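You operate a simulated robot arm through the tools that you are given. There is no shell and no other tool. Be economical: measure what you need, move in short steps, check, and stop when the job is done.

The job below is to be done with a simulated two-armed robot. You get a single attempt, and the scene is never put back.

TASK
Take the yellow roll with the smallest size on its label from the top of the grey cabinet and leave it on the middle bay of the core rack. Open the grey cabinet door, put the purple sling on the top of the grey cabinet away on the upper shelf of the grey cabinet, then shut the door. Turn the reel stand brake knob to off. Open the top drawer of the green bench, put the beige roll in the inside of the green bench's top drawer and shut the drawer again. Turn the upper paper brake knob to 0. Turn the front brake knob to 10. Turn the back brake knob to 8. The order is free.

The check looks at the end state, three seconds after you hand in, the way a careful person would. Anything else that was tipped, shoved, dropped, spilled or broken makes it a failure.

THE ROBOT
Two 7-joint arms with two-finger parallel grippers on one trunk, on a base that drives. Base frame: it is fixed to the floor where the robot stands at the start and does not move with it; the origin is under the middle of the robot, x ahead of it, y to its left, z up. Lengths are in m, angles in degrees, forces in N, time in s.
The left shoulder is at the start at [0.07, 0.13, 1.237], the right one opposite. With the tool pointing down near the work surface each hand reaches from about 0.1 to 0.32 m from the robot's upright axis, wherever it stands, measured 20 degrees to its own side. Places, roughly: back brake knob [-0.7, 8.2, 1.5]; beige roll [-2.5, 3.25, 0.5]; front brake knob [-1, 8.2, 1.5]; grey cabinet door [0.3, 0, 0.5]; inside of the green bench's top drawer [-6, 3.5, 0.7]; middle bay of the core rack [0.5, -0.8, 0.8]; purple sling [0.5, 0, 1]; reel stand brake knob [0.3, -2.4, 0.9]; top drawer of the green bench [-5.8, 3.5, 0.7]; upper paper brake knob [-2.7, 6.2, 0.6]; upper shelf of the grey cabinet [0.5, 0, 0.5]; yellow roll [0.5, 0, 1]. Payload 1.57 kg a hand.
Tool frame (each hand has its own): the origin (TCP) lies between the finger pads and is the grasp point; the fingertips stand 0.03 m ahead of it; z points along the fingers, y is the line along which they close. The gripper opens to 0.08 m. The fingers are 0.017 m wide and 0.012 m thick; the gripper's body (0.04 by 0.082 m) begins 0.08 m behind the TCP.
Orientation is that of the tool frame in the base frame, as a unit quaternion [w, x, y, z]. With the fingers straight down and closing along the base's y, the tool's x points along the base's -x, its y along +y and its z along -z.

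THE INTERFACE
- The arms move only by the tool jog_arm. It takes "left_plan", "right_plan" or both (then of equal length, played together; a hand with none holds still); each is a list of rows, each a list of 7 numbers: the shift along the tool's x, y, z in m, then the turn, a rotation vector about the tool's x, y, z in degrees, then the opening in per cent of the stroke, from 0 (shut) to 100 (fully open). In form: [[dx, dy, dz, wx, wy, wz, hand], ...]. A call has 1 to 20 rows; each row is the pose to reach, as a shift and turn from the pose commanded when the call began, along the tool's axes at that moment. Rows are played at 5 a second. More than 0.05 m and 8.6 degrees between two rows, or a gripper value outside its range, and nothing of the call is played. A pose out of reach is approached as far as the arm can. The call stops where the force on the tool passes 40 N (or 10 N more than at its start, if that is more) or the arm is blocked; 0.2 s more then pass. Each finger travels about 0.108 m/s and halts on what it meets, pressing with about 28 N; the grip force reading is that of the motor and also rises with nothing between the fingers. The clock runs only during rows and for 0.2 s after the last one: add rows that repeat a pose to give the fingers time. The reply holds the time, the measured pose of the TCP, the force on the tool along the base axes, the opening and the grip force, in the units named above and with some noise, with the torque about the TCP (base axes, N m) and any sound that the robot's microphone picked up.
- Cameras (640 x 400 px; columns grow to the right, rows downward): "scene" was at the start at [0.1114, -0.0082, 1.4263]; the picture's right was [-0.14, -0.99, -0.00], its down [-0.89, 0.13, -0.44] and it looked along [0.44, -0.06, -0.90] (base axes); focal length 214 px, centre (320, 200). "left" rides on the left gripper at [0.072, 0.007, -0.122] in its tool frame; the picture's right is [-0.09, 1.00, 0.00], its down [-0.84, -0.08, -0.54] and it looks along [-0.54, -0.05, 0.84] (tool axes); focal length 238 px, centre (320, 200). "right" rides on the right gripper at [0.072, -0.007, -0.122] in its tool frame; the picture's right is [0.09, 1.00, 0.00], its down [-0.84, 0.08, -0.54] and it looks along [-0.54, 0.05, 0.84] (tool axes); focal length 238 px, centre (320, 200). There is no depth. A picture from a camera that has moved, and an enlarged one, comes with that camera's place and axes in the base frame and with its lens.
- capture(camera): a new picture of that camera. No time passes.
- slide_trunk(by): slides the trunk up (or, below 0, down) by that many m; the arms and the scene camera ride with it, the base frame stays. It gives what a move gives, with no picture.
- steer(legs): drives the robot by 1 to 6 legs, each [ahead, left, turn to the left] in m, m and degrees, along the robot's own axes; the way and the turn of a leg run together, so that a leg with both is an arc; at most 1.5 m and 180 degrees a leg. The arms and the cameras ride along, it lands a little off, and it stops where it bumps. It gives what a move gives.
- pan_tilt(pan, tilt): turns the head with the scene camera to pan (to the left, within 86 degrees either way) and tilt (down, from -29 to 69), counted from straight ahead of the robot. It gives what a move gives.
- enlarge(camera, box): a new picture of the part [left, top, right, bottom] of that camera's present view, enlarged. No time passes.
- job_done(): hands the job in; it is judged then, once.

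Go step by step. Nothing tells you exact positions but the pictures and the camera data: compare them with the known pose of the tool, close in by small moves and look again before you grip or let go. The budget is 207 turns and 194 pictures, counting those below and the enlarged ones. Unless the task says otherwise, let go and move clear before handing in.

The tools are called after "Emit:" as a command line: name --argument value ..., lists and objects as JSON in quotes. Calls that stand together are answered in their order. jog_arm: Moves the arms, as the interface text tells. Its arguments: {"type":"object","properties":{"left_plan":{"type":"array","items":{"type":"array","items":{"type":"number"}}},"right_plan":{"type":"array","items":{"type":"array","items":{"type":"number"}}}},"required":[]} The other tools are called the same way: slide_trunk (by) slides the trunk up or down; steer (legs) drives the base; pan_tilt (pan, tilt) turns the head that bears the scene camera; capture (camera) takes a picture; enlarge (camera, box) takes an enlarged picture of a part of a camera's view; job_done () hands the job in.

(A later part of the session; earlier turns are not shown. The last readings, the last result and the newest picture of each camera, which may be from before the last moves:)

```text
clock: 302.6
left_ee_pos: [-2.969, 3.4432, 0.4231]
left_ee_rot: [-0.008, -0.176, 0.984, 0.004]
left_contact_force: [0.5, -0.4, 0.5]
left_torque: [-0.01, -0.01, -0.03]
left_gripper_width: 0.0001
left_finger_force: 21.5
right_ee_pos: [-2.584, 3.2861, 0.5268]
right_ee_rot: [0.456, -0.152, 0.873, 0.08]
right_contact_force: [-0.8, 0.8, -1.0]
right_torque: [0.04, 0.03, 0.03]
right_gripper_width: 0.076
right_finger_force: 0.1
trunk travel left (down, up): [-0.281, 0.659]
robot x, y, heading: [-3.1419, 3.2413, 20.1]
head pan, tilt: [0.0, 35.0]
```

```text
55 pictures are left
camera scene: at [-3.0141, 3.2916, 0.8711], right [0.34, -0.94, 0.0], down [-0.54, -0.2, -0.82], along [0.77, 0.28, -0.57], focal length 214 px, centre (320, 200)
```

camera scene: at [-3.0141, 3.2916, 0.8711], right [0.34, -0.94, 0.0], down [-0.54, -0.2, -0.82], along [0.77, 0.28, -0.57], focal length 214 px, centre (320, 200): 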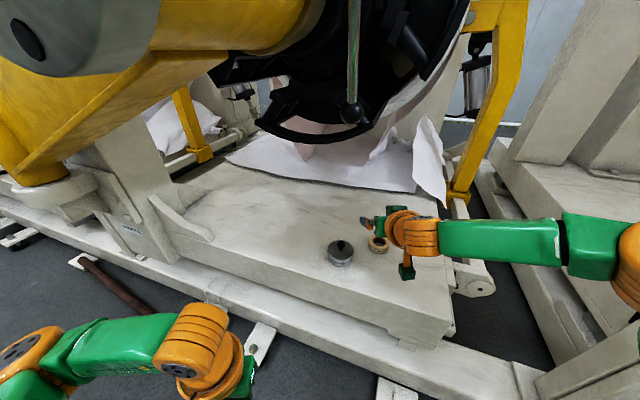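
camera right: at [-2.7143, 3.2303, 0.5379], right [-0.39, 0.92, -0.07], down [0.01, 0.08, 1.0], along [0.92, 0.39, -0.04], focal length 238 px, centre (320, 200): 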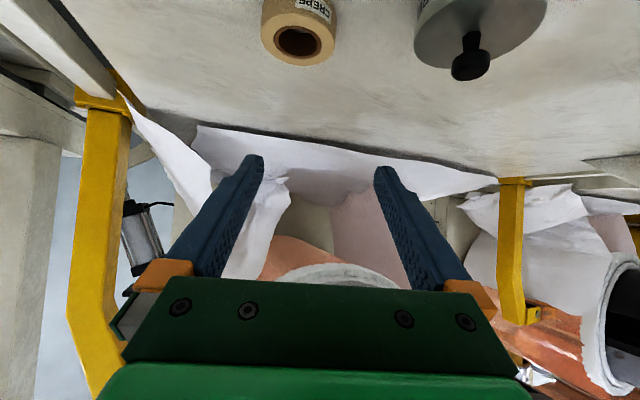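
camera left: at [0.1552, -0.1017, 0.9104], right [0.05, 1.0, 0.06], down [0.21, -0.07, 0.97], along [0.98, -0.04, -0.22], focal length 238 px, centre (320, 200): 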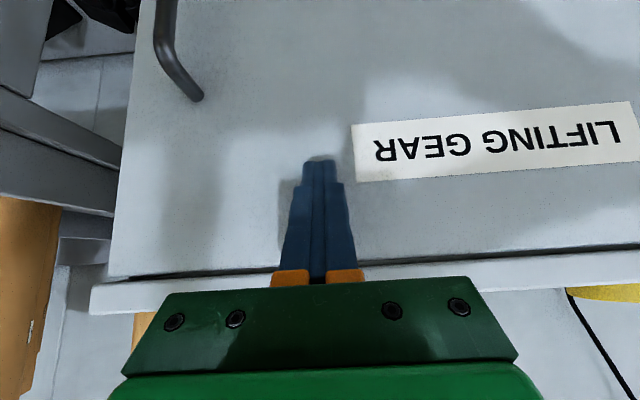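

Emit:
steer --legs '[[0.051, -0.024, 0]]'

Emit:
slide_trunk --by -0.075

Emit:
capture --camera "right"

```text
clock: 303.5
left_ee_pos: [-2.9134, 3.4382, 0.4226]
left_ee_rot: [-0.008, -0.177, 0.984, 0.004]
left_contact_force: [-0.4, -0.2, 0.3]
left_torque: [-0.01, 0.0, 0.01]
left_gripper_width: 0.0002
left_finger_force: 21.3
right_ee_pos: [-2.5287, 3.2791, 0.5275]
right_ee_rot: [0.456, -0.153, 0.873, 0.081]
right_contact_force: [-0.3, -0.3, -0.8]
right_torque: [0.0, 0.02, 0.02]
right_gripper_width: 0.0759
right_finger_force: 0.0
trunk travel left (down, up): [-0.281, 0.659]
robot x, y, heading: [-3.0918, 3.2445, 19.9]
head pan, tilt: [0.0, 35.0]
```

```text
clock: 304.7
left_ee_pos: [-2.9139, 3.4387, 0.3479]
left_ee_rot: [-0.008, -0.176, 0.984, 0.003]
left_contact_force: [-0.3, 0.2, 0.0]
left_torque: [0.03, 0.01, 0.04]
left_gripper_width: 0.0002
left_finger_force: 21.4
right_ee_pos: [-2.5291, 3.2789, 0.4522]
right_ee_rot: [0.456, -0.153, 0.873, 0.081]
right_contact_force: [0.3, 0.0, -0.7]
right_torque: [0.01, 0.04, -0.04]
right_gripper_width: 0.0758
right_finger_force: 0.1
trunk travel left (down, up): [-0.206, 0.734]
robot x, y, heading: [-3.0891, 3.236, 20.0]
head pan, tilt: [0.0, 35.0]
```

```text
54 pictures are left
camera right: at [-2.6584, 3.2248, 0.463], right [-0.39, 0.92, -0.07], down [0.0, 0.08, 1.0], along [0.92, 0.39, -0.04], focal length 238 px, centre (320, 200)
```

right: 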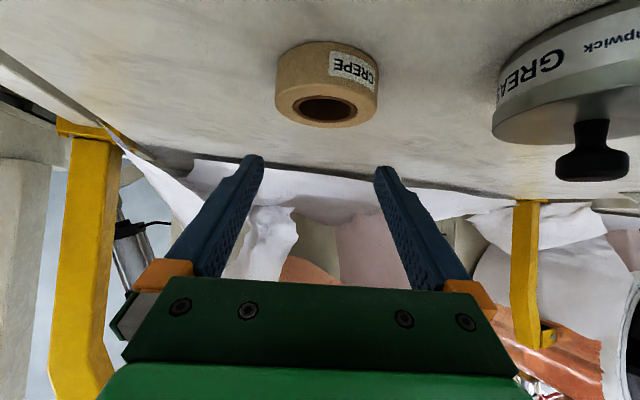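

Emit:
steer --legs '[[-0.009, 0.002, 0]]'

Emit:
slide_trunk --by -0.035

Emit:
capture --camera "right"

```text
clock: 305.4
left_ee_pos: [-2.9222, 3.4374, 0.3481]
left_ee_rot: [-0.008, -0.176, 0.984, 0.003]
left_contact_force: [-1.0, -0.1, 0.3]
left_torque: [-0.01, 0.01, 0.03]
left_gripper_width: 0.0001
left_finger_force: 21.0
right_ee_pos: [-2.5376, 3.2781, 0.4517]
right_ee_rot: [0.456, -0.153, 0.873, 0.081]
right_contact_force: [-0.9, -0.4, -0.6]
right_torque: [0.0, 0.03, 0.01]
right_gripper_width: 0.0759
right_finger_force: 0.1
trunk travel left (down, up): [-0.206, 0.734]
robot x, y, heading: [-3.0995, 3.2356, 20.1]
head pan, tilt: [0.0, 35.0]
```

```text
clock: 306.2
left_ee_pos: [-2.9243, 3.4361, 0.3127]
left_ee_rot: [-0.008, -0.177, 0.984, 0.003]
left_contact_force: [-0.6, -0.5, -0.1]
left_torque: [-0.01, -0.01, 0.0]
left_gripper_width: 0.0003
left_finger_force: 21.5
right_ee_pos: [-2.5369, 3.2789, 0.4168]
right_ee_rot: [0.457, -0.153, 0.873, 0.081]
right_contact_force: [0.5, 0.3, -0.6]
right_torque: [-0.02, 0.0, 0.04]
right_gripper_width: 0.0763
right_finger_force: 0.0
trunk travel left (down, up): [-0.171, 0.769]
robot x, y, heading: [-3.0975, 3.2377, 20.0]
head pan, tilt: [0.0, 35.0]
```

```text
53 pictures are left
camera right: at [-2.6678, 3.2236, 0.428], right [-0.39, 0.92, -0.07], down [0.0, 0.08, 1.0], along [0.92, 0.39, -0.04], focal length 238 px, centre (320, 200)
```

right: 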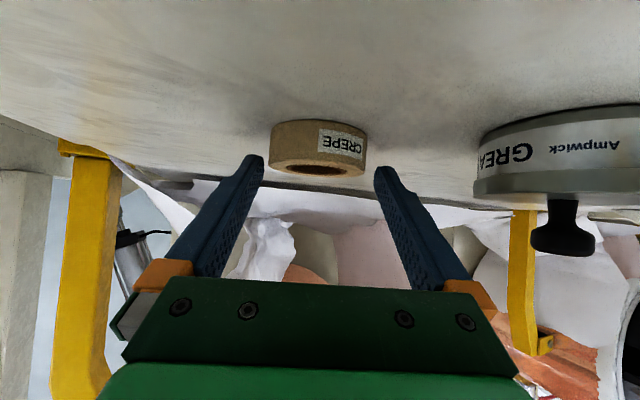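

Emit:
slide_trunk --by -0.008

Emit:
jog_arm --right_plan '[[0, 0, 0, 0, 0, 0, 75], [0, 0, 0, 0, 0, 0, 50], [0, 0, 0, 0, 0, 0, 40], [0, 0, 0, 0, 0, 0, 40]]'

Emit:
slide_trunk --by 0.1

Emit:
capture --camera "right"

```text
clock: 306.8
left_ee_pos: [-2.9235, 3.4365, 0.305]
left_ee_rot: [-0.008, -0.176, 0.984, 0.004]
left_contact_force: [-0.3, 1.2, -0.3]
left_torque: [-0.03, 0.0, 0.02]
left_gripper_width: 0.0
left_finger_force: 21.5
right_ee_pos: [-2.538, 3.2785, 0.4091]
right_ee_rot: [0.456, -0.153, 0.873, 0.08]
right_contact_force: [-0.4, -0.3, -0.3]
right_torque: [-0.01, 0.0, 0.0]
right_gripper_width: 0.0758
right_finger_force: 0.0
trunk travel left (down, up): [-0.163, 0.777]
robot x, y, heading: [-3.0942, 3.2334, 19.9]
head pan, tilt: [0.0, 35.0]
```

```text
clock: 307.8
left_ee_pos: [-2.9239, 3.4378, 0.3049]
left_ee_rot: [-0.008, -0.175, 0.984, 0.004]
left_contact_force: [0.1, 0.8, 0.4]
left_torque: [0.01, 0.0, -0.04]
left_gripper_width: 0.0
left_finger_force: 21.3
right_ee_pos: [-2.5385, 3.2783, 0.4089]
right_ee_rot: [0.456, -0.152, 0.873, 0.081]
right_contact_force: [-0.4, -0.3, -0.6]
right_torque: [0.03, -0.02, 0.0]
right_gripper_width: 0.0571
right_finger_force: 27.8
trunk travel left (down, up): [-0.163, 0.777]
robot x, y, heading: [-3.0976, 3.2374, 19.8]
head pan, tilt: [0.0, 35.0]
```

```text
clock: 309.1
left_ee_pos: [-2.9224, 3.438, 0.4045]
left_ee_rot: [-0.007, -0.176, 0.984, 0.005]
left_contact_force: [0.5, 0.2, -0.5]
left_torque: [-0.03, 0.05, 0.0]
left_gripper_width: 0.0
left_finger_force: 21.1
right_ee_pos: [-2.5369, 3.2788, 0.5098]
right_ee_rot: [0.456, -0.153, 0.873, 0.081]
right_contact_force: [0.8, -0.4, -1.2]
right_torque: [0.01, 0.02, 0.0]
right_gripper_width: 0.0569
right_finger_force: 28.0
trunk travel left (down, up): [-0.263, 0.677]
robot x, y, heading: [-3.0963, 3.2388, 20.1]
head pan, tilt: [0.0, 35.0]
```

```text
52 pictures are left
camera right: at [-2.6676, 3.2236, 0.5199], right [-0.39, 0.92, -0.07], down [0.01, 0.08, 1.0], along [0.92, 0.39, -0.04], focal length 238 px, centre (320, 200)
```

right: 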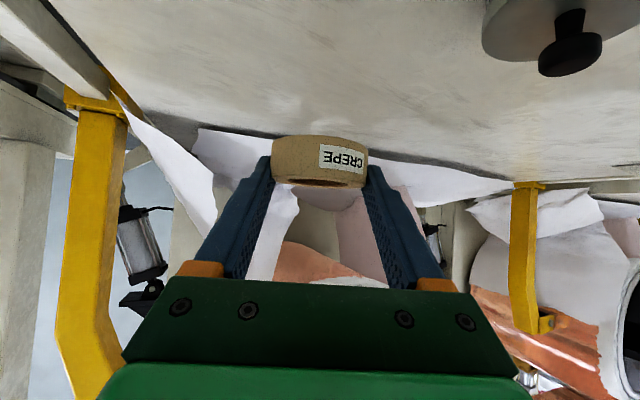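

Roll held. Back away, raise trunk, turn toward the green bench and approach.

Emit:
steer --legs '[[-0.55, 0, 0], [0, 0, 160], [1.1, 0, 0]]'

Emit:
slide_trunk --by 0.4

Emit:
pan_tilt --pan -10 --tilt 25

Emit:
capture --camera "scene"

```text
clock: 324.1
left_ee_pos: [-4.9492, 2.9117, 0.4046]
left_ee_rot: [0.005, 1.0, 0.005, 0.007]
left_contact_force: [0.0, 0.5, 1.0]
left_torque: [-0.01, -0.01, 0.0]
left_gripper_width: 0.0002
left_finger_force: 21.7
right_ee_pos: [-5.2579, 3.1914, 0.5093]
right_ee_rot: [0.001, 0.886, 0.001, -0.464]
right_contact_force: [0.5, -0.1, 0.2]
right_torque: [-0.01, -0.03, 0.01]
right_gripper_width: 0.057
right_finger_force: 28.3
trunk travel left (down, up): [-0.263, 0.677]
robot x, y, heading: [-4.7178, 3.0402, -179.5]
head pan, tilt: [0.0, 35.0]
```

```text
clock: 327.9
left_ee_pos: [-4.95, 2.9117, 0.8041]
left_ee_rot: [0.005, 1.0, 0.004, 0.007]
left_contact_force: [-0.3, -0.5, -0.3]
left_torque: [0.02, 0.01, -0.02]
left_gripper_width: 0.0
left_finger_force: 20.9
right_ee_pos: [-5.259, 3.1915, 0.9105]
right_ee_rot: [0.001, 0.886, 0.0, -0.463]
right_contact_force: [-0.3, 0.6, -0.4]
right_torque: [-0.01, 0.02, 0.0]
right_gripper_width: 0.0567
right_finger_force: 28.2
trunk travel left (down, up): [-0.663, 0.277]
robot x, y, heading: [-4.7196, 3.0429, -179.4]
head pan, tilt: [0.0, 35.0]
```

```text
clock: 328.6
left_ee_pos: [-4.9501, 2.9117, 0.8042]
left_ee_rot: [0.005, 1.0, 0.004, 0.007]
left_contact_force: [0.2, 0.4, -0.4]
left_torque: [0.02, 0.0, 0.0]
left_gripper_width: 0.0
left_finger_force: 21.8
right_ee_pos: [-5.2583, 3.1912, 0.9094]
right_ee_rot: [0.001, 0.886, 0.001, -0.463]
right_contact_force: [-0.1, 0.7, -0.3]
right_torque: [-0.02, -0.01, -0.01]
right_gripper_width: 0.057
right_finger_force: 27.7
trunk travel left (down, up): [-0.663, 0.277]
robot x, y, heading: [-4.7176, 3.0387, -179.6]
head pan, tilt: [-10.0, 25.0]
```

```text
51 pictures are left
camera scene: at [-4.8588, 3.0577, 1.2688], right [0.17, 0.99, 0.0], down [0.42, -0.07, -0.91], along [-0.89, 0.15, -0.42], focal length 214 px, centre (320, 200)
```

scene: 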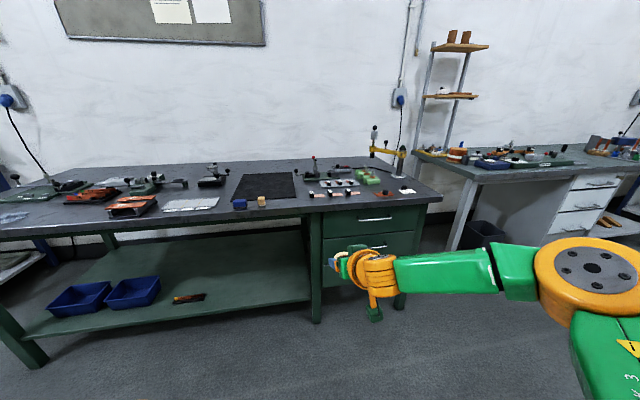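

The top drawer handle (horizontal bar) is at about (-5.76, 3.52, 0.69). I turn the left hand to point forward with fingers closing vertically to grip the bar.

Emit:
jog_arm --left_plan '[[-0.02, 0, 0, 0, -7.3, 0, 0], [-0.04, 0, 0, 0, -14.6, 0, 0], [-0.06, 0, 0, 0, -21.9, 0, 0], [-0.08, 0, 0, 0, -29.2, 0, 0], [-0.1, 0, 0, 0, -36.5, 0, 20], [-0.12, 0, 0, 0, -43.8, 0, 40], [-0.14, 0, 0, 0, -51.1, 0, 60], [-0.16, 0, 0, 0, -58.4, 0, 60], [-0.18, 0, 0, 0, -65.7, 0, 60], [-0.2, 0, 0, 0, -73, 0, 60], [-0.22, 0, 0, 0, -80, 0, 60]]'

Emit:
jog_arm --left_plan '[[0, 0, 0, 0, 0, 8.2, 60], [0, 0, 0, 0, 0, 16.4, 60], [0, 0, 0, 0, 0, 24.6, 60], [0, 0, 0, 0, 0, 32.8, 60], [0, 0, 0, 0, 0, 41, 60], [0, 0, 0, 0, 0, 49.2, 60], [0, 0, 0, 0, 0, 57.4, 60], [0, 0, 0, 0, 0, 65.6, 60], [0, 0, 0, 0, 0, 73.8, 60], [0, 0, 0, 0, 0, 82, 60], [0, 0, 0, 0, 0, 90, 60]]'

Emit:
capture --camera "left"

```text
clock: 331.0
left_ee_pos: [-5.1611, 2.975, 0.8432]
left_ee_rot: [0.012, 0.771, 0.004, -0.636]
left_contact_force: [0.2, 0.7, -0.2]
left_torque: [-0.01, -0.02, -0.03]
left_gripper_width: 0.048
left_finger_force: 0.0
left hand out of reach, approached as far as the arm can: row 1, 2, 3, 4, 5, 6, 7, 8, 9, 10, 11
right_ee_pos: [-5.2579, 3.1924, 0.9088]
right_ee_rot: [0.001, 0.886, 0.001, -0.463]
right_contact_force: [-0.8, 0.7, -1.0]
right_torque: [-0.01, 0.01, 0.02]
right_gripper_width: 0.057
right_finger_force: 28.2
trunk travel left (down, up): [-0.663, 0.277]
robot x, y, heading: [-4.7167, 3.0413, -179.5]
head pan, tilt: [-10.0, 25.0]
```

```text
clock: 333.4
left_ee_pos: [-5.1591, 2.9776, 0.8439]
left_ee_rot: [0.457, 0.545, -0.545, -0.444]
left_contact_force: [-1.1, -0.4, 0.0]
left_torque: [0.03, 0.04, 0.03]
left_gripper_width: 0.0481
left_finger_force: 0.1
left hand out of reach, approached as far as the arm can: row 1, 2, 3, 4, 5, 6, 7, 8, 9, 10, 11
right_ee_pos: [-5.2584, 3.192, 0.9108]
right_ee_rot: [0.0, 0.886, 0.0, -0.463]
right_contact_force: [0.1, -1.5, -0.3]
right_torque: [0.01, 0.0, -0.01]
right_gripper_width: 0.0573
right_finger_force: 28.1
trunk travel left (down, up): [-0.663, 0.277]
robot x, y, heading: [-4.7188, 3.0426, -179.5]
head pan, tilt: [-10.0, 25.0]
```

```text
50 pictures are left
camera left: at [-5.04, 2.9088, 0.8763], right [-0.19, 0.1, 0.98], down [0.54, 0.84, 0.02], along [-0.82, 0.53, -0.22], focal length 238 px, centre (320, 200)
```

left: 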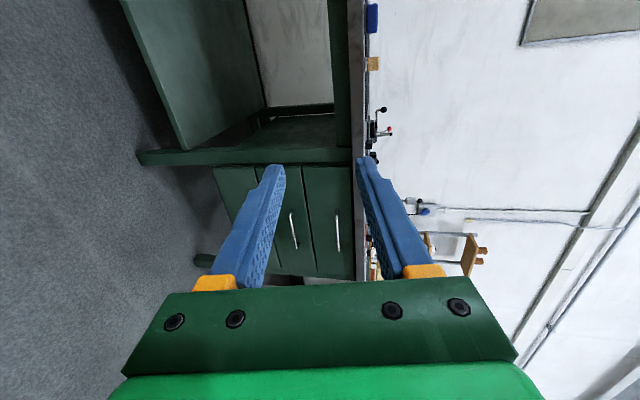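

Emit:
jog_arm --right_plan '[[0.007, 0, -0.044, 0, 0, 0, 40], [0.013, 0, -0.088, 0, 0, 0, 40], [0.02, 0, -0.132, 0, 0, 0, 40], [0.026, 0, -0.177, 0, 0, 0, 40], [0.033, 0, -0.221, 0, 0, 0, 40]]'

Emit:
slide_trunk --by -0.085

Emit:
steer --legs '[[0, -0.5, -0.5], [0.3, 0, 0]]'

Emit:
capture --camera "left"

Emit:
capture --camera "scene"

```text
clock: 334.6
left_ee_pos: [-5.158, 2.977, 0.8465]
left_ee_rot: [0.457, 0.546, -0.543, -0.445]
left_contact_force: [0.5, 0.2, 0.4]
left_torque: [0.0, -0.05, 0.0]
left_gripper_width: 0.0481
left_finger_force: 0.1
right_ee_pos: [-5.0748, 3.1868, 1.0298]
right_ee_rot: [0.0, 0.887, 0.001, -0.462]
right_contact_force: [0.4, -0.5, -1.0]
right_torque: [0.03, -0.04, 0.01]
right_gripper_width: 0.057
right_finger_force: 28.1
right hand out of reach, approached as far as the arm can: row 4, 5
trunk travel left (down, up): [-0.663, 0.277]
robot x, y, heading: [-4.7121, 3.0427, -179.5]
head pan, tilt: [-10.0, 25.0]
```

```text
clock: 335.8
left_ee_pos: [-5.1579, 2.978, 0.7593]
left_ee_rot: [0.456, 0.547, -0.543, -0.445]
left_contact_force: [-0.6, -1.0, -0.3]
left_torque: [-0.03, 0.0, 0.01]
left_gripper_width: 0.0477
left_finger_force: 0.0
right_ee_pos: [-5.0768, 3.1878, 0.9448]
right_ee_rot: [0.001, 0.886, 0.001, -0.463]
right_contact_force: [-0.1, 0.0, -0.8]
right_torque: [0.01, -0.01, 0.04]
right_gripper_width: 0.0571
right_finger_force: 27.7
trunk travel left (down, up): [-0.578, 0.362]
robot x, y, heading: [-4.7143, 3.0422, -179.7]
head pan, tilt: [-10.0, 25.0]
```

```text
clock: 340.4
left_ee_pos: [-5.4631, 3.4793, 0.7605]
left_ee_rot: [-0.454, -0.544, 0.546, 0.447]
left_contact_force: [0.4, 0.7, 0.2]
left_torque: [-0.02, 0.02, -0.01]
left_gripper_width: 0.048
left_finger_force: 0.0
right_ee_pos: [-5.3786, 3.6881, 0.9457]
right_ee_rot: [-0.002, 0.887, -0.005, -0.463]
right_contact_force: [-0.7, 1.0, -0.8]
right_torque: [0.0, -0.01, 0.02]
right_gripper_width: 0.057
right_finger_force: 27.8
trunk travel left (down, up): [-0.578, 0.362]
robot x, y, heading: [-5.0187, 3.537, 179.5]
head pan, tilt: [-10.0, 25.0]
```

```text
49 pictures are left
camera left: at [-5.3444, 3.4092, 0.7912], right [-0.19, 0.1, 0.98], down [0.54, 0.84, 0.02], along [-0.82, 0.53, -0.21], focal length 238 px, centre (320, 200)
```

left: 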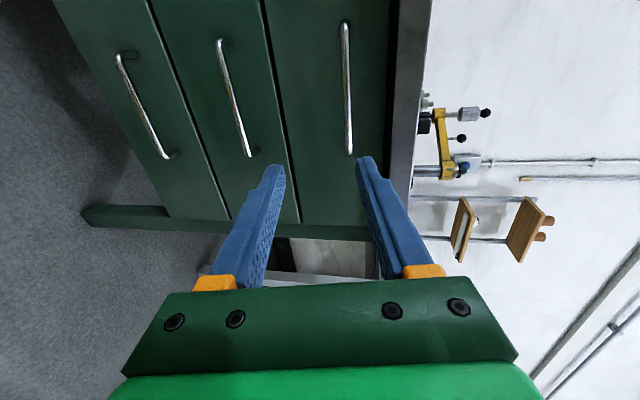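

```text
48 pictures are left
camera scene: at [-5.1615, 3.5564, 1.1839], right [0.18, 0.98, 0.0], down [0.42, -0.08, -0.91], along [-0.89, 0.16, -0.42], focal length 214 px, centre (320, 200)
```

scene: 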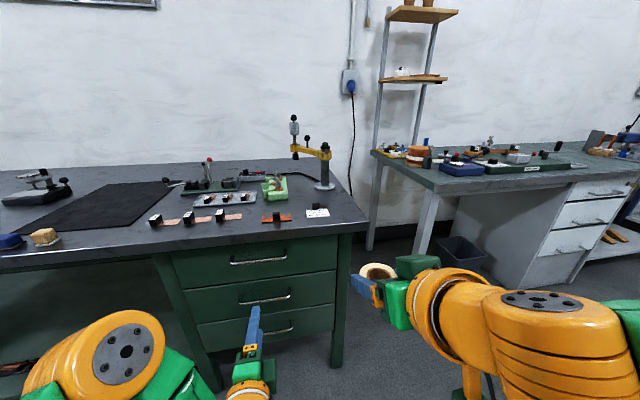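

Emit:
steer --legs '[[0.15, 0.012, 0.5]]'

Emit:
capture --camera "left"

```text
clock: 341.8
left_ee_pos: [-5.6127, 3.4643, 0.7593]
left_ee_rot: [0.456, 0.546, -0.545, -0.445]
left_contact_force: [-0.1, 0.6, 0.6]
left_torque: [0.0, -0.02, 0.02]
left_gripper_width: 0.0479
left_finger_force: 0.1
right_ee_pos: [-5.5292, 3.6731, 0.945]
right_ee_rot: [0.001, 0.886, 0.0, -0.463]
right_contact_force: [0.1, -0.8, -0.3]
right_torque: [0.01, -0.03, 0.03]
right_gripper_width: 0.0572
right_finger_force: 28.0
trunk travel left (down, up): [-0.578, 0.362]
robot x, y, heading: [-5.1712, 3.527, -179.9]
head pan, tilt: [-10.0, 25.0]
```

```text
47 pictures are left
camera left: at [-5.4927, 3.3947, 0.7913], right [-0.19, 0.1, 0.98], down [0.54, 0.84, 0.02], along [-0.82, 0.53, -0.21], focal length 238 px, centre (320, 200)
```

left: 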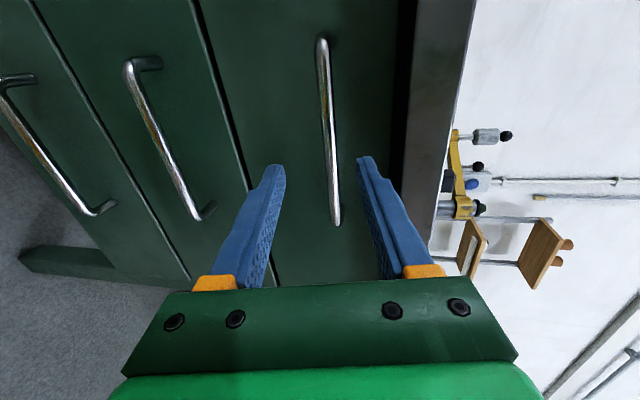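

Emit:
steer --legs '[[0.068, 0, 0]]'

Emit:
jog_arm --left_plan '[[0, 0, 0, 0, 0, 0, 30], [0, 0, 0, 0, 0, 0, 0], [0, 0, 0, 0, 0, 0, 0], [0, 0, 0, 0, 0, 0, 0]]'

Emit:
capture --camera "left"

```text
clock: 342.9
left_ee_pos: [-5.6784, 3.4629, 0.7591]
left_ee_rot: [-0.455, -0.546, 0.546, 0.444]
left_contact_force: [-0.7, 0.2, 0.6]
left_torque: [0.01, 0.01, 0.02]
left_gripper_width: 0.0478
left_finger_force: 0.0
right_ee_pos: [-5.5985, 3.6735, 0.9442]
right_ee_rot: [0.0, 0.887, 0.0, -0.462]
right_contact_force: [-0.2, 1.5, 0.1]
right_torque: [-0.02, 0.0, -0.03]
right_gripper_width: 0.057
right_finger_force: 27.9
trunk travel left (down, up): [-0.578, 0.362]
robot x, y, heading: [-5.2397, 3.5258, -179.7]
head pan, tilt: [-10.0, 25.0]
stopped in leg 1: the force on the tool passed its limit at 73 N (the readings are from after the stop); the commanded pose is now the measured one
```

```text
clock: 343.9
left_ee_pos: [-5.6783, 3.4633, 0.756]
left_ee_rot: [-0.452, -0.548, 0.548, 0.441]
left_contact_force: [19.8, 2.0, -34.1]
left_torque: [0.23, -0.2, 0.49]
left_gripper_width: 0.0122
left_finger_force: 29.3
right_ee_pos: [-5.6003, 3.6722, 0.944]
right_ee_rot: [0.0, 0.888, 0.0, -0.46]
right_contact_force: [-0.7, 0.4, -0.3]
right_torque: [0.0, 0.03, 0.0]
right_gripper_width: 0.0569
right_finger_force: 28.3
trunk travel left (down, up): [-0.578, 0.362]
robot x, y, heading: [-5.2368, 3.5232, -179.5]
head pan, tilt: [-10.0, 25.0]
```

```text
46 pictures are left
camera left: at [-5.56, 3.3939, 0.7891], right [-0.2, 0.1, 0.97], down [0.54, 0.84, 0.02], along [-0.82, 0.53, -0.22], focal length 238 px, centre (320, 200)
```

left: 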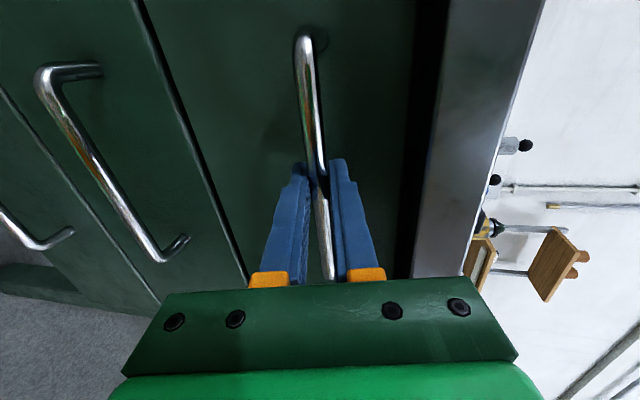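

Handle gripped. Pull the drawer open.

Emit:
steer --legs '[[-0.08, 0, 0]]'

Emit:
steer --legs '[[-0.22, 0, 0]]'

Emit:
capture --camera "scene"

```text
clock: 345.0
left_ee_pos: [-5.6035, 3.4631, 0.756]
left_ee_rot: [0.452, 0.548, -0.547, -0.442]
left_contact_force: [-1.7, 1.1, -29.2]
left_torque: [0.34, -0.08, 0.11]
left_gripper_width: 0.0118
left_finger_force: 28.7
right_ee_pos: [-5.5235, 3.6732, 0.9425]
right_ee_rot: [0.0, 0.889, 0.0, -0.458]
right_contact_force: [0.3, -0.7, 0.3]
right_torque: [0.0, -0.03, -0.02]
right_gripper_width: 0.0569
right_finger_force: 28.5
trunk travel left (down, up): [-0.578, 0.362]
robot x, y, heading: [-5.1581, 3.5263, -179.5]
head pan, tilt: [-10.0, 25.0]
```

```text
clock: 346.7
left_ee_pos: [-5.3836, 3.4629, 0.7553]
left_ee_rot: [0.452, 0.549, -0.546, -0.443]
left_contact_force: [-1.9, -2.3, -25.5]
left_torque: [0.3, -0.11, -0.09]
left_gripper_width: 0.0118
left_finger_force: 29.1
right_ee_pos: [-5.3033, 3.6725, 0.9424]
right_ee_rot: [0.0, 0.888, 0.001, -0.459]
right_contact_force: [0.0, 0.3, -0.9]
right_torque: [-0.03, -0.01, 0.02]
right_gripper_width: 0.0568
right_finger_force: 28.0
trunk travel left (down, up): [-0.578, 0.362]
robot x, y, heading: [-4.9406, 3.5262, -179.8]
head pan, tilt: [-10.0, 25.0]
```

```text
45 pictures are left
camera scene: at [-5.0872, 3.5423, 1.1831], right [0.17, 0.99, 0.0], down [0.42, -0.07, -0.9], along [-0.89, 0.15, -0.43], focal length 214 px, centre (320, 200)
```

scene: 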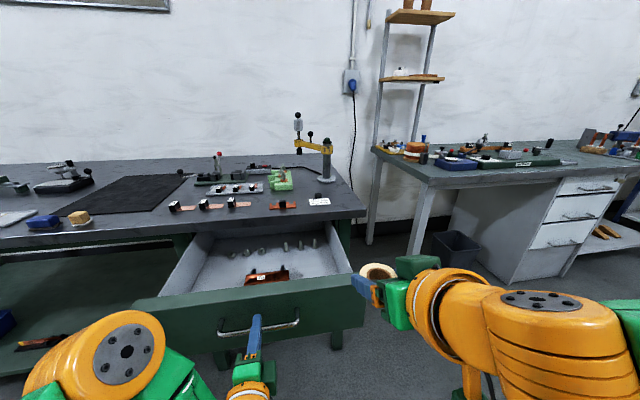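

Drawer is open ~0.3 m with free room at its right side, near (-5.57, 3.60). Release the handle, back off, raise the left hand, and set the right hand to ~30° tilt.

Emit:
jog_arm --left_plan '[[0, 0, 0, 0, 0, 0, 40], [0, 0, 0, 0, 0, 0, 70], [0, 0, 0, 0, 0, 0, 70]]'

Emit:
steer --legs '[[-0.15, 0, 0]]'

Emit:
jog_arm --left_plan '[[0, 0.05, 0, 0, 0, 0, 30], [0, 0.1, 0, 0, 0, 0, 0], [0, 0.15, 0, 0, 0, 0, 0], [0, 0.2, 0, 0, 0, 0, 0], [0, 0.25, 0, 0, 0, 0, 0], [0, 0.3, 0, 0, 0, 0, 0]]' --right_plan '[[-0.01, 0, 0.014, 0, 4.2, 0, 40], [-0.02, 0, 0.027, 0, 8.4, 0, 40], [-0.029, 0, 0.041, 0, 12.6, 0, 40], [-0.038, 0, 0.055, 0, 16.8, 0, 40], [-0.048, 0, 0.068, 0, 21, 0, 40], [-0.057, 0, 0.082, 0, 25, 0, 40]]'

Emit:
capture --camera "scene"

```text
clock: 347.5
left_ee_pos: [-5.3796, 3.4631, 0.7592]
left_ee_rot: [-0.454, -0.546, 0.547, 0.443]
left_contact_force: [-0.3, -0.3, -0.2]
left_torque: [0.0, -0.02, 0.03]
left_gripper_width: 0.0561
left_finger_force: 0.1
right_ee_pos: [-5.299, 3.6753, 0.9449]
right_ee_rot: [0.001, 0.887, 0.0, -0.462]
right_contact_force: [-0.3, -0.4, -0.3]
right_torque: [-0.03, 0.0, 0.02]
right_gripper_width: 0.0567
right_finger_force: 27.2
trunk travel left (down, up): [-0.578, 0.362]
robot x, y, heading: [-4.9346, 3.5317, -179.7]
head pan, tilt: [-10.0, 25.0]
```

```text
clock: 348.8
left_ee_pos: [-5.2319, 3.465, 0.7593]
left_ee_rot: [0.454, 0.547, -0.545, -0.444]
left_contact_force: [-0.5, -0.2, 0.1]
left_torque: [-0.01, -0.04, -0.03]
left_gripper_width: 0.056
left_finger_force: 0.0
right_ee_pos: [-5.1497, 3.6771, 0.9437]
right_ee_rot: [-0.001, 0.887, 0.0, -0.462]
right_contact_force: [0.1, -0.5, 0.3]
right_torque: [-0.03, 0.03, 0.01]
right_gripper_width: 0.0567
right_finger_force: 27.5
trunk travel left (down, up): [-0.578, 0.362]
robot x, y, heading: [-4.793, 3.5269, -179.6]
head pan, tilt: [-10.0, 25.0]
```

```text
clock: 350.2
left_ee_pos: [-5.2914, 3.4673, 1.0521]
left_ee_rot: [0.453, 0.547, -0.547, -0.443]
left_contact_force: [-0.4, 0.1, -0.5]
left_torque: [0.0, -0.01, -0.01]
left_gripper_width: 0.0001
left_finger_force: 21.3
right_ee_pos: [-5.2527, 3.6755, 0.943]
right_ee_rot: [0.001, 0.966, 0.0, -0.257]
right_contact_force: [-0.4, -0.2, -1.9]
right_torque: [-0.02, -0.04, 0.01]
right_gripper_width: 0.057
right_finger_force: 28.1
trunk travel left (down, up): [-0.578, 0.362]
robot x, y, heading: [-4.7931, 3.5311, -179.6]
head pan, tilt: [-10.0, 25.0]
```

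```text
44 pictures are left
camera scene: at [-4.934, 3.5451, 1.1837], right [0.17, 0.99, 0.0], down [0.42, -0.07, -0.91], along [-0.89, 0.15, -0.42], focal length 214 px, centre (320, 200)
```

scene: 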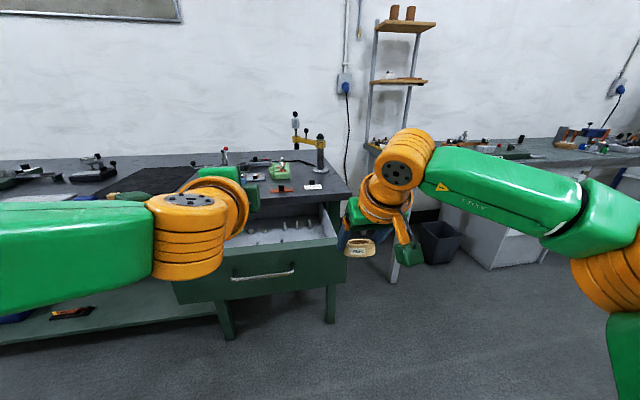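

Emit:
steer --legs '[[0.31, 0.065, 0]]'

Emit:
capture --camera "right"

```text
clock: 352.4
left_ee_pos: [-5.5976, 3.3989, 1.0529]
left_ee_rot: [0.454, 0.547, -0.545, -0.443]
left_contact_force: [-0.4, 0.6, 0.1]
left_torque: [-0.05, -0.01, 0.01]
left_gripper_width: 0.0001
left_finger_force: 21.2
right_ee_pos: [-5.5599, 3.6066, 0.9441]
right_ee_rot: [0.001, 0.966, 0.001, -0.259]
right_contact_force: [0.3, 0.2, -0.7]
right_torque: [0.01, 0.01, -0.01]
right_gripper_width: 0.0574
right_finger_force: 28.3
trunk travel left (down, up): [-0.578, 0.362]
robot x, y, heading: [-5.1014, 3.4594, -179.7]
head pan, tilt: [-10.0, 25.0]
```

```text
43 pictures are left
camera right: at [-5.4367, 3.6135, 1.0137], right [0.08, -1.0, -0.04], down [-0.45, -0.08, 0.89], along [-0.89, -0.05, -0.46], focal length 238 px, centre (320, 200)
```

right: 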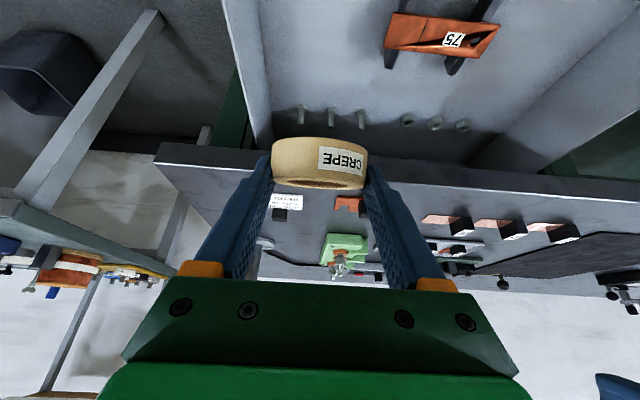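

Emit:
jog_arm --left_plan '[[0, 0.04, 0, 0, 0, 0, 0], [0, 0.07, 0, 0, 0, 0, 0]]'

Emit:
steer --legs '[[0.04, -0.004, 0]]'

Emit:
slide_trunk --by -0.16

Emit:
capture --camera "right"

Emit:
capture --camera "scene"

```text
clock: 353.0
left_ee_pos: [-5.6026, 3.3987, 1.086]
left_ee_rot: [0.455, 0.547, -0.545, -0.444]
left_contact_force: [0.2, 0.7, 0.0]
left_torque: [0.01, -0.02, -0.02]
left_gripper_width: 0.0
left_finger_force: 21.4
left hand out of reach, approached as far as the arm can: row 1, 2
right_ee_pos: [-5.5605, 3.6068, 0.9444]
right_ee_rot: [0.002, 0.966, 0.001, -0.259]
right_contact_force: [0.3, 0.8, -1.6]
right_torque: [0.0, -0.02, 0.03]
right_gripper_width: 0.0571
right_finger_force: 28.1
trunk travel left (down, up): [-0.578, 0.362]
robot x, y, heading: [-5.1025, 3.463, -179.7]
head pan, tilt: [-10.0, 25.0]
```

```text
clock: 353.8
left_ee_pos: [-5.6402, 3.4017, 1.0877]
left_ee_rot: [0.455, 0.547, -0.544, -0.445]
left_contact_force: [0.3, 0.2, 0.2]
left_torque: [0.01, -0.03, -0.01]
left_gripper_width: 0.0
left_finger_force: 21.3
right_ee_pos: [-5.5979, 3.6119, 0.9453]
right_ee_rot: [0.001, 0.966, 0.0, -0.26]
right_contact_force: [-0.5, -0.4, -0.2]
right_torque: [-0.01, 0.0, 0.02]
right_gripper_width: 0.0571
right_finger_force: 27.8
trunk travel left (down, up): [-0.578, 0.362]
robot x, y, heading: [-5.1429, 3.4638, -179.7]
head pan, tilt: [-10.0, 25.0]
```

```text
clock: 355.7
left_ee_pos: [-5.6417, 3.4028, 0.9265]
left_ee_rot: [0.455, 0.547, -0.544, -0.444]
left_contact_force: [0.5, 0.1, -0.7]
left_torque: [0.03, -0.01, 0.02]
left_gripper_width: 0.0001
left_finger_force: 21.9
right_ee_pos: [-5.5991, 3.6105, 0.7848]
right_ee_rot: [0.0, 0.966, 0.0, -0.259]
right_contact_force: [0.3, -0.1, 0.0]
right_torque: [0.0, 0.03, 0.0]
right_gripper_width: 0.0569
right_finger_force: 28.0
trunk travel left (down, up): [-0.418, 0.522]
robot x, y, heading: [-5.138, 3.4644, -179.4]
head pan, tilt: [-10.0, 25.0]
```

```text
42 pictures are left
camera right: at [-5.4765, 3.6172, 0.8537], right [0.08, -1.0, -0.04], down [-0.45, -0.08, 0.89], along [-0.89, -0.05, -0.46], focal length 238 px, centre (320, 200)
```

right: 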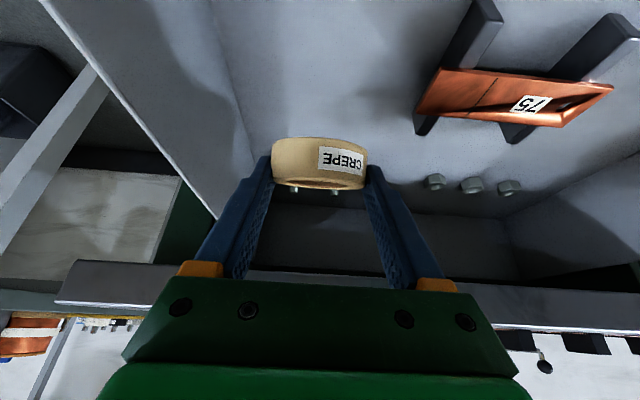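

```text
41 pictures are left
camera scene: at [-5.2816, 3.4814, 1.0239], right [0.17, 0.99, 0.0], down [0.42, -0.07, -0.91], along [-0.89, 0.15, -0.42], focal length 214 px, centre (320, 200)
```

scene: 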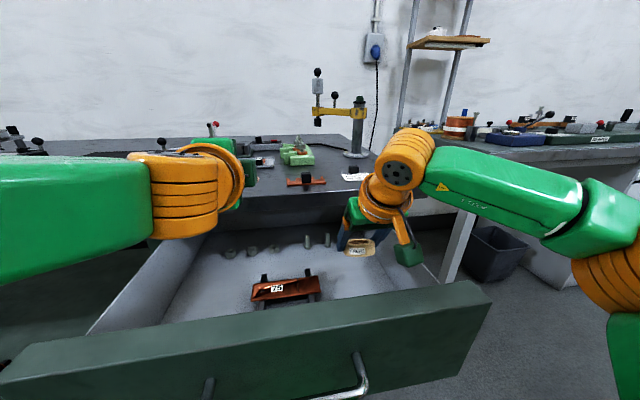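

Emit:
slide_trunk --by -0.03

Emit:
slide_trunk --by -0.012

Emit:
capture --camera "right"

```text
clock: 356.4
left_ee_pos: [-5.6407, 3.403, 0.8959]
left_ee_rot: [0.455, 0.548, -0.544, -0.444]
left_contact_force: [0.2, -0.5, -0.7]
left_torque: [0.0, 0.0, 0.01]
left_gripper_width: 0.0
left_finger_force: 21.4
right_ee_pos: [-5.5987, 3.6107, 0.7542]
right_ee_rot: [0.001, 0.966, 0.0, -0.26]
right_contact_force: [-0.4, 0.1, -0.8]
right_torque: [0.0, -0.03, -0.03]
right_gripper_width: 0.0569
right_finger_force: 27.6
trunk travel left (down, up): [-0.388, 0.552]
robot x, y, heading: [-5.1393, 3.4641, -179.4]
head pan, tilt: [-10.0, 25.0]
```

```text
clock: 357.0
left_ee_pos: [-5.6368, 3.4026, 0.8863]
left_ee_rot: [0.456, 0.545, -0.543, -0.446]
left_contact_force: [-0.2, 0.4, -0.8]
left_torque: [-0.02, -0.02, -0.04]
left_gripper_width: 0.0
left_finger_force: 20.8
right_ee_pos: [-5.5967, 3.6117, 0.7466]
right_ee_rot: [0.001, 0.965, 0.0, -0.262]
right_contact_force: [0.7, 5.7, 36.1]
right_torque: [-0.46, -5.13, 0.85]
right_gripper_width: 0.057
right_finger_force: 28.1
trunk travel left (down, up): [-0.376, 0.564]
robot x, y, heading: [-5.1414, 3.4658, -179.7]
head pan, tilt: [-10.0, 25.0]
```

```text
40 pictures are left
camera right: at [-5.4725, 3.6172, 0.8149], right [0.08, -1.0, -0.04], down [-0.45, -0.08, 0.89], along [-0.89, -0.05, -0.45], focal length 238 px, centre (320, 200)
```

right: 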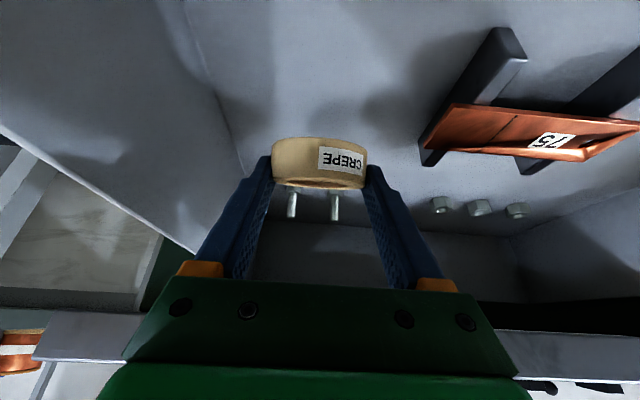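

The camera housing touched the drawer front. Lift, move deeper by 3.5 cm, and lower again.

Emit:
slide_trunk --by 0.02

Emit:
steer --legs '[[0.035, 0, 0]]'

Emit:
slide_trunk --by -0.025

Emit:
slide_trunk --by -0.008

Emit:
capture --camera "right"

```text
clock: 357.7
left_ee_pos: [-5.6415, 3.4022, 0.9046]
left_ee_rot: [0.454, 0.548, -0.544, -0.444]
left_contact_force: [-1.1, 0.1, 0.3]
left_torque: [-0.03, 0.03, 0.0]
left_gripper_width: 0.0
left_finger_force: 21.1
right_ee_pos: [-5.5997, 3.6091, 0.7614]
right_ee_rot: [0.001, 0.966, 0.0, -0.259]
right_contact_force: [0.2, -0.6, -0.3]
right_torque: [0.0, -0.04, 0.04]
right_gripper_width: 0.0568
right_finger_force: 28.2
trunk travel left (down, up): [-0.396, 0.544]
robot x, y, heading: [-5.1408, 3.4673, -179.6]
head pan, tilt: [-10.0, 25.0]
```

```text
clock: 358.6
left_ee_pos: [-5.6775, 3.4017, 0.9042]
left_ee_rot: [0.455, 0.548, -0.544, -0.443]
left_contact_force: [-0.7, 0.3, 0.2]
left_torque: [0.03, 0.02, -0.01]
left_gripper_width: 0.0
left_finger_force: 21.5
right_ee_pos: [-5.6349, 3.6108, 0.7621]
right_ee_rot: [0.001, 0.966, 0.0, -0.259]
right_contact_force: [-0.7, 0.0, -1.6]
right_torque: [-0.01, 0.02, 0.05]
right_gripper_width: 0.057
right_finger_force: 27.9
trunk travel left (down, up): [-0.396, 0.544]
robot x, y, heading: [-5.1758, 3.4652, -179.6]
head pan, tilt: [-10.0, 25.0]
```

```text
clock: 359.3
left_ee_pos: [-5.6764, 3.4024, 0.879]
left_ee_rot: [0.455, 0.548, -0.544, -0.443]
left_contact_force: [-1.0, 0.2, -0.2]
left_torque: [0.0, -0.02, 0.02]
left_gripper_width: 0.0
left_finger_force: 21.5
right_ee_pos: [-5.6349, 3.6108, 0.7368]
right_ee_rot: [0.001, 0.966, 0.0, -0.258]
right_contact_force: [0.0, -0.2, -0.1]
right_torque: [0.0, -0.01, -0.01]
right_gripper_width: 0.057
right_finger_force: 27.6
trunk travel left (down, up): [-0.371, 0.569]
robot x, y, heading: [-5.1756, 3.4636, -179.8]
head pan, tilt: [-10.0, 25.0]
```

```text
clock: 359.8
left_ee_pos: [-5.6773, 3.4024, 0.8701]
left_ee_rot: [0.455, 0.547, -0.544, -0.444]
left_contact_force: [-0.2, -0.3, -0.7]
left_torque: [0.02, 0.02, 0.02]
left_gripper_width: 0.0001
left_finger_force: 21.2
right_ee_pos: [-5.6345, 3.6106, 0.7301]
right_ee_rot: [0.001, 0.966, 0.0, -0.259]
right_contact_force: [0.0, -0.2, -0.9]
right_torque: [-0.01, 0.02, -0.06]
right_gripper_width: 0.0569
right_finger_force: 28.1
trunk travel left (down, up): [-0.363, 0.577]
robot x, y, heading: [-5.177, 3.4648, -179.6]
head pan, tilt: [-10.0, 25.0]
```

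```text
39 pictures are left
camera right: at [-5.5116, 3.617, 0.7986], right [0.08, -1.0, -0.04], down [-0.45, -0.08, 0.89], along [-0.89, -0.05, -0.46], focal length 238 px, centre (320, 200)
```

right: 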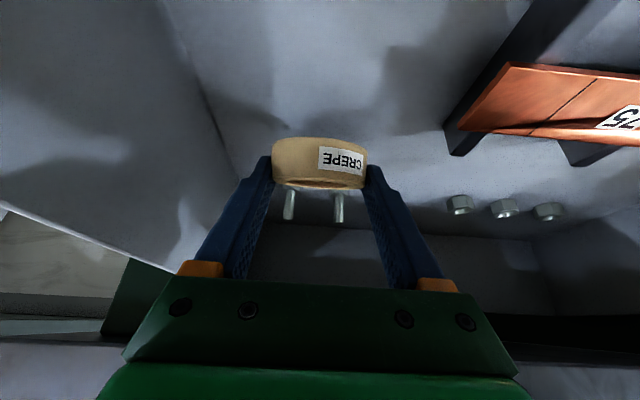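

Emit:
jog_arm --left_plan '[[0, 0, -0.03, 0, 0, 0, 0], [0, 0, -0.06, 0, 0, 0, 0], [0, 0, -0.09, 0, 0, 0, 0]]'

Emit:
slide_trunk --by -0.01

Emit:
slide_trunk --by -0.008

```text
clock: 360.6
left_ee_pos: [-5.6658, 3.4032, 0.8725]
left_ee_rot: [0.456, 0.547, -0.543, -0.445]
left_contact_force: [0.2, 0.3, -0.6]
left_torque: [0.0, -0.01, 0.0]
left_gripper_width: 0.0
left_finger_force: 21.8
left hand out of reach, approached as far as the arm can: row 1, 2, 3
right_ee_pos: [-5.6356, 3.6112, 0.7297]
right_ee_rot: [0.001, 0.966, 0.001, -0.259]
right_contact_force: [0.7, 0.6, 0.0]
right_torque: [-0.02, 0.01, 0.0]
right_gripper_width: 0.0569
right_finger_force: 28.1
trunk travel left (down, up): [-0.363, 0.577]
robot x, y, heading: [-5.1743, 3.4615, -179.6]
head pan, tilt: [-10.0, 25.0]
```

```text
clock: 361.2
left_ee_pos: [-5.6677, 3.402, 0.8655]
left_ee_rot: [0.457, 0.545, -0.543, -0.447]
left_contact_force: [-12.1, -0.1, 20.7]
left_torque: [0.08, 0.79, -0.01]
left_gripper_width: 0.0
left_finger_force: 20.8
right_ee_pos: [-5.6345, 3.6103, 0.7205]
right_ee_rot: [0.001, 0.966, 0.0, -0.26]
right_contact_force: [0.4, -0.9, -0.6]
right_torque: [-0.03, 0.01, -0.03]
right_gripper_width: 0.0571
right_finger_force: 28.0
trunk travel left (down, up): [-0.353, 0.587]
robot x, y, heading: [-5.177, 3.4682, -179.8]
head pan, tilt: [-10.0, 25.0]
```

```text
clock: 361.6
left_ee_pos: [-5.6649, 3.4021, 0.8654]
left_ee_rot: [0.459, 0.544, -0.54, -0.448]
left_contact_force: [0.1, 0.7, 4.5]
left_torque: [0.02, 0.15, 0.0]
left_gripper_width: 0.0
left_finger_force: 21.3
right_ee_pos: [-5.6343, 3.6119, 0.7163]
right_ee_rot: [0.001, 0.966, 0.0, -0.26]
right_contact_force: [0.4, 0.6, -0.3]
right_torque: [0.04, 0.0, 0.0]
right_gripper_width: 0.0569
right_finger_force: 28.0
trunk travel left (down, up): [-0.351, 0.589]
robot x, y, heading: [-5.1755, 3.4662, -179.6]
head pan, tilt: [-10.0, 25.0]
stopped: the force on the tool passed its limit at 48 N (the readings are from after the stop); the commanded pose is now the measured one
```

Emit:
slide_trunk --by 0.012

Emit:
jog_arm --right_plan '[[0.004, 0, 0.007, 0, 0, 0, 40], [0.0075, 0, 0.013, 0, 0, 0, 40], [0.0095, 0, 0.0165, 0, 0, 0, 40], [0.0115, 0, 0.02, 0, 0, 0, 40]]'

Emit:
capture --camera "right"

```text
clock: 362.2
left_ee_pos: [-5.6674, 3.4021, 0.8759]
left_ee_rot: [0.458, 0.546, -0.541, -0.448]
left_contact_force: [-0.3, 0.7, -0.2]
left_torque: [0.0, -0.01, 0.0]
left_gripper_width: 0.0
left_finger_force: 20.6
right_ee_pos: [-5.6347, 3.6098, 0.7282]
right_ee_rot: [0.001, 0.966, 0.0, -0.259]
right_contact_force: [0.5, 0.4, -0.6]
right_torque: [-0.02, 0.02, 0.0]
right_gripper_width: 0.0571
right_finger_force: 28.0
trunk travel left (down, up): [-0.363, 0.577]
robot x, y, heading: [-5.1757, 3.4694, -179.5]
head pan, tilt: [-10.0, 25.0]
```

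```text
clock: 363.2
left_ee_pos: [-5.6662, 3.4016, 0.8754]
left_ee_rot: [0.459, 0.544, -0.54, -0.448]
left_contact_force: [0.1, 0.0, 0.5]
left_torque: [0.02, 0.01, 0.02]
left_gripper_width: 0.0
left_finger_force: 21.4
right_ee_pos: [-5.636, 3.6102, 0.7048]
right_ee_rot: [0.001, 0.966, 0.0, -0.259]
right_contact_force: [-0.1, 0.7, -0.5]
right_torque: [0.01, -0.02, 0.0]
right_gripper_width: 0.0572
right_finger_force: 28.3
trunk travel left (down, up): [-0.363, 0.577]
robot x, y, heading: [-5.1749, 3.4653, -179.7]
head pan, tilt: [-10.0, 25.0]
```

```text
38 pictures are left
camera right: at [-5.5122, 3.6172, 0.7748], right [0.08, -1.0, -0.04], down [-0.45, -0.08, 0.89], along [-0.89, -0.05, -0.46], focal length 238 px, centre (320, 200)
```

right: 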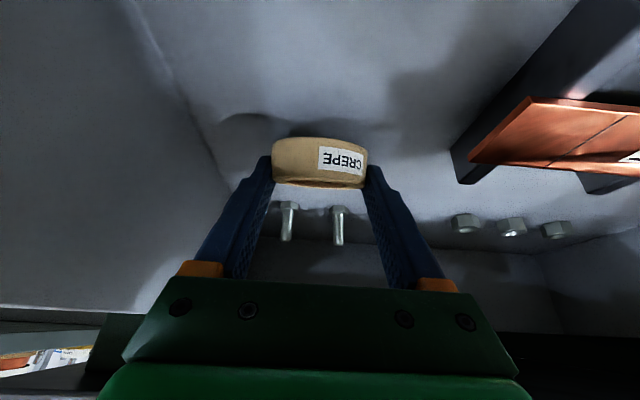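

Emit:
jog_arm --right_plan '[[0.002, 0, 0.0035, 0, 0, 0, 40], [0.004, 0, 0.007, 0, 0, 0, 40], [0.006, 0, 0.0104, 0, 0, 0, 40], [0.008, 0, 0.0139, 0, 0, 0, 40]]'

Emit:
jog_arm --right_plan '[[0.002, 0, 0.0035, 0, 0, 0, 40], [0.004, 0, 0.007, 0, 0, 0, 40], [0.006, 0, 0.0104, 0, 0, 0, 40]]'

Emit:
capture --camera "right"

```text
clock: 364.2
left_ee_pos: [-5.6637, 3.4011, 0.8787]
left_ee_rot: [0.459, 0.544, -0.539, -0.45]
left_contact_force: [-0.2, -0.6, 0.5]
left_torque: [0.01, -0.02, 0.0]
left_gripper_width: 0.0
left_finger_force: 20.8
right_ee_pos: [-5.6335, 3.6101, 0.693]
right_ee_rot: [0.0, 0.965, 0.0, -0.263]
right_contact_force: [0.7, 2.3, 23.3]
right_torque: [0.26, 0.66, -0.06]
right_gripper_width: 0.0572
right_finger_force: 27.5
trunk travel left (down, up): [-0.363, 0.577]
robot x, y, heading: [-5.1756, 3.4672, -179.8]
head pan, tilt: [-10.0, 25.0]
```

```text
clock: 364.8
left_ee_pos: [-5.6639, 3.4002, 0.8785]
left_ee_rot: [0.458, 0.545, -0.539, -0.45]
left_contact_force: [-0.3, -1.0, -0.4]
left_torque: [0.0, -0.01, -0.02]
left_gripper_width: 0.0003
left_finger_force: 21.7
right_ee_pos: [-5.6339, 3.6087, 0.6892]
right_ee_rot: [0.001, 0.963, 0.001, -0.268]
right_contact_force: [-2.7, 3.3, 26.0]
right_torque: [0.56, 0.26, 0.14]
right_gripper_width: 0.0573
right_finger_force: 28.4
trunk travel left (down, up): [-0.363, 0.577]
robot x, y, heading: [-5.1733, 3.4644, -179.7]
head pan, tilt: [-10.0, 25.0]
stopped in row 2 (right hand): the force on the tool passed its limit at 43 N (the readings are from after the stop); the commanded pose is now the measured one
```

```text
37 pictures are left
camera right: at [-5.5108, 3.6162, 0.757], right [0.08, -1.0, -0.05], down [-0.43, -0.08, 0.9], along [-0.9, -0.05, -0.44], focal length 238 px, centre (320, 200)
```

right: 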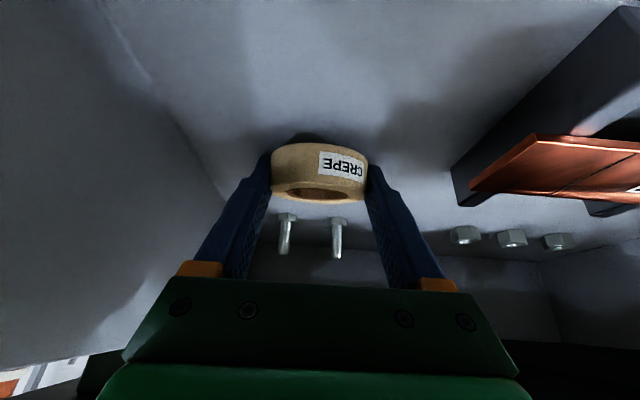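

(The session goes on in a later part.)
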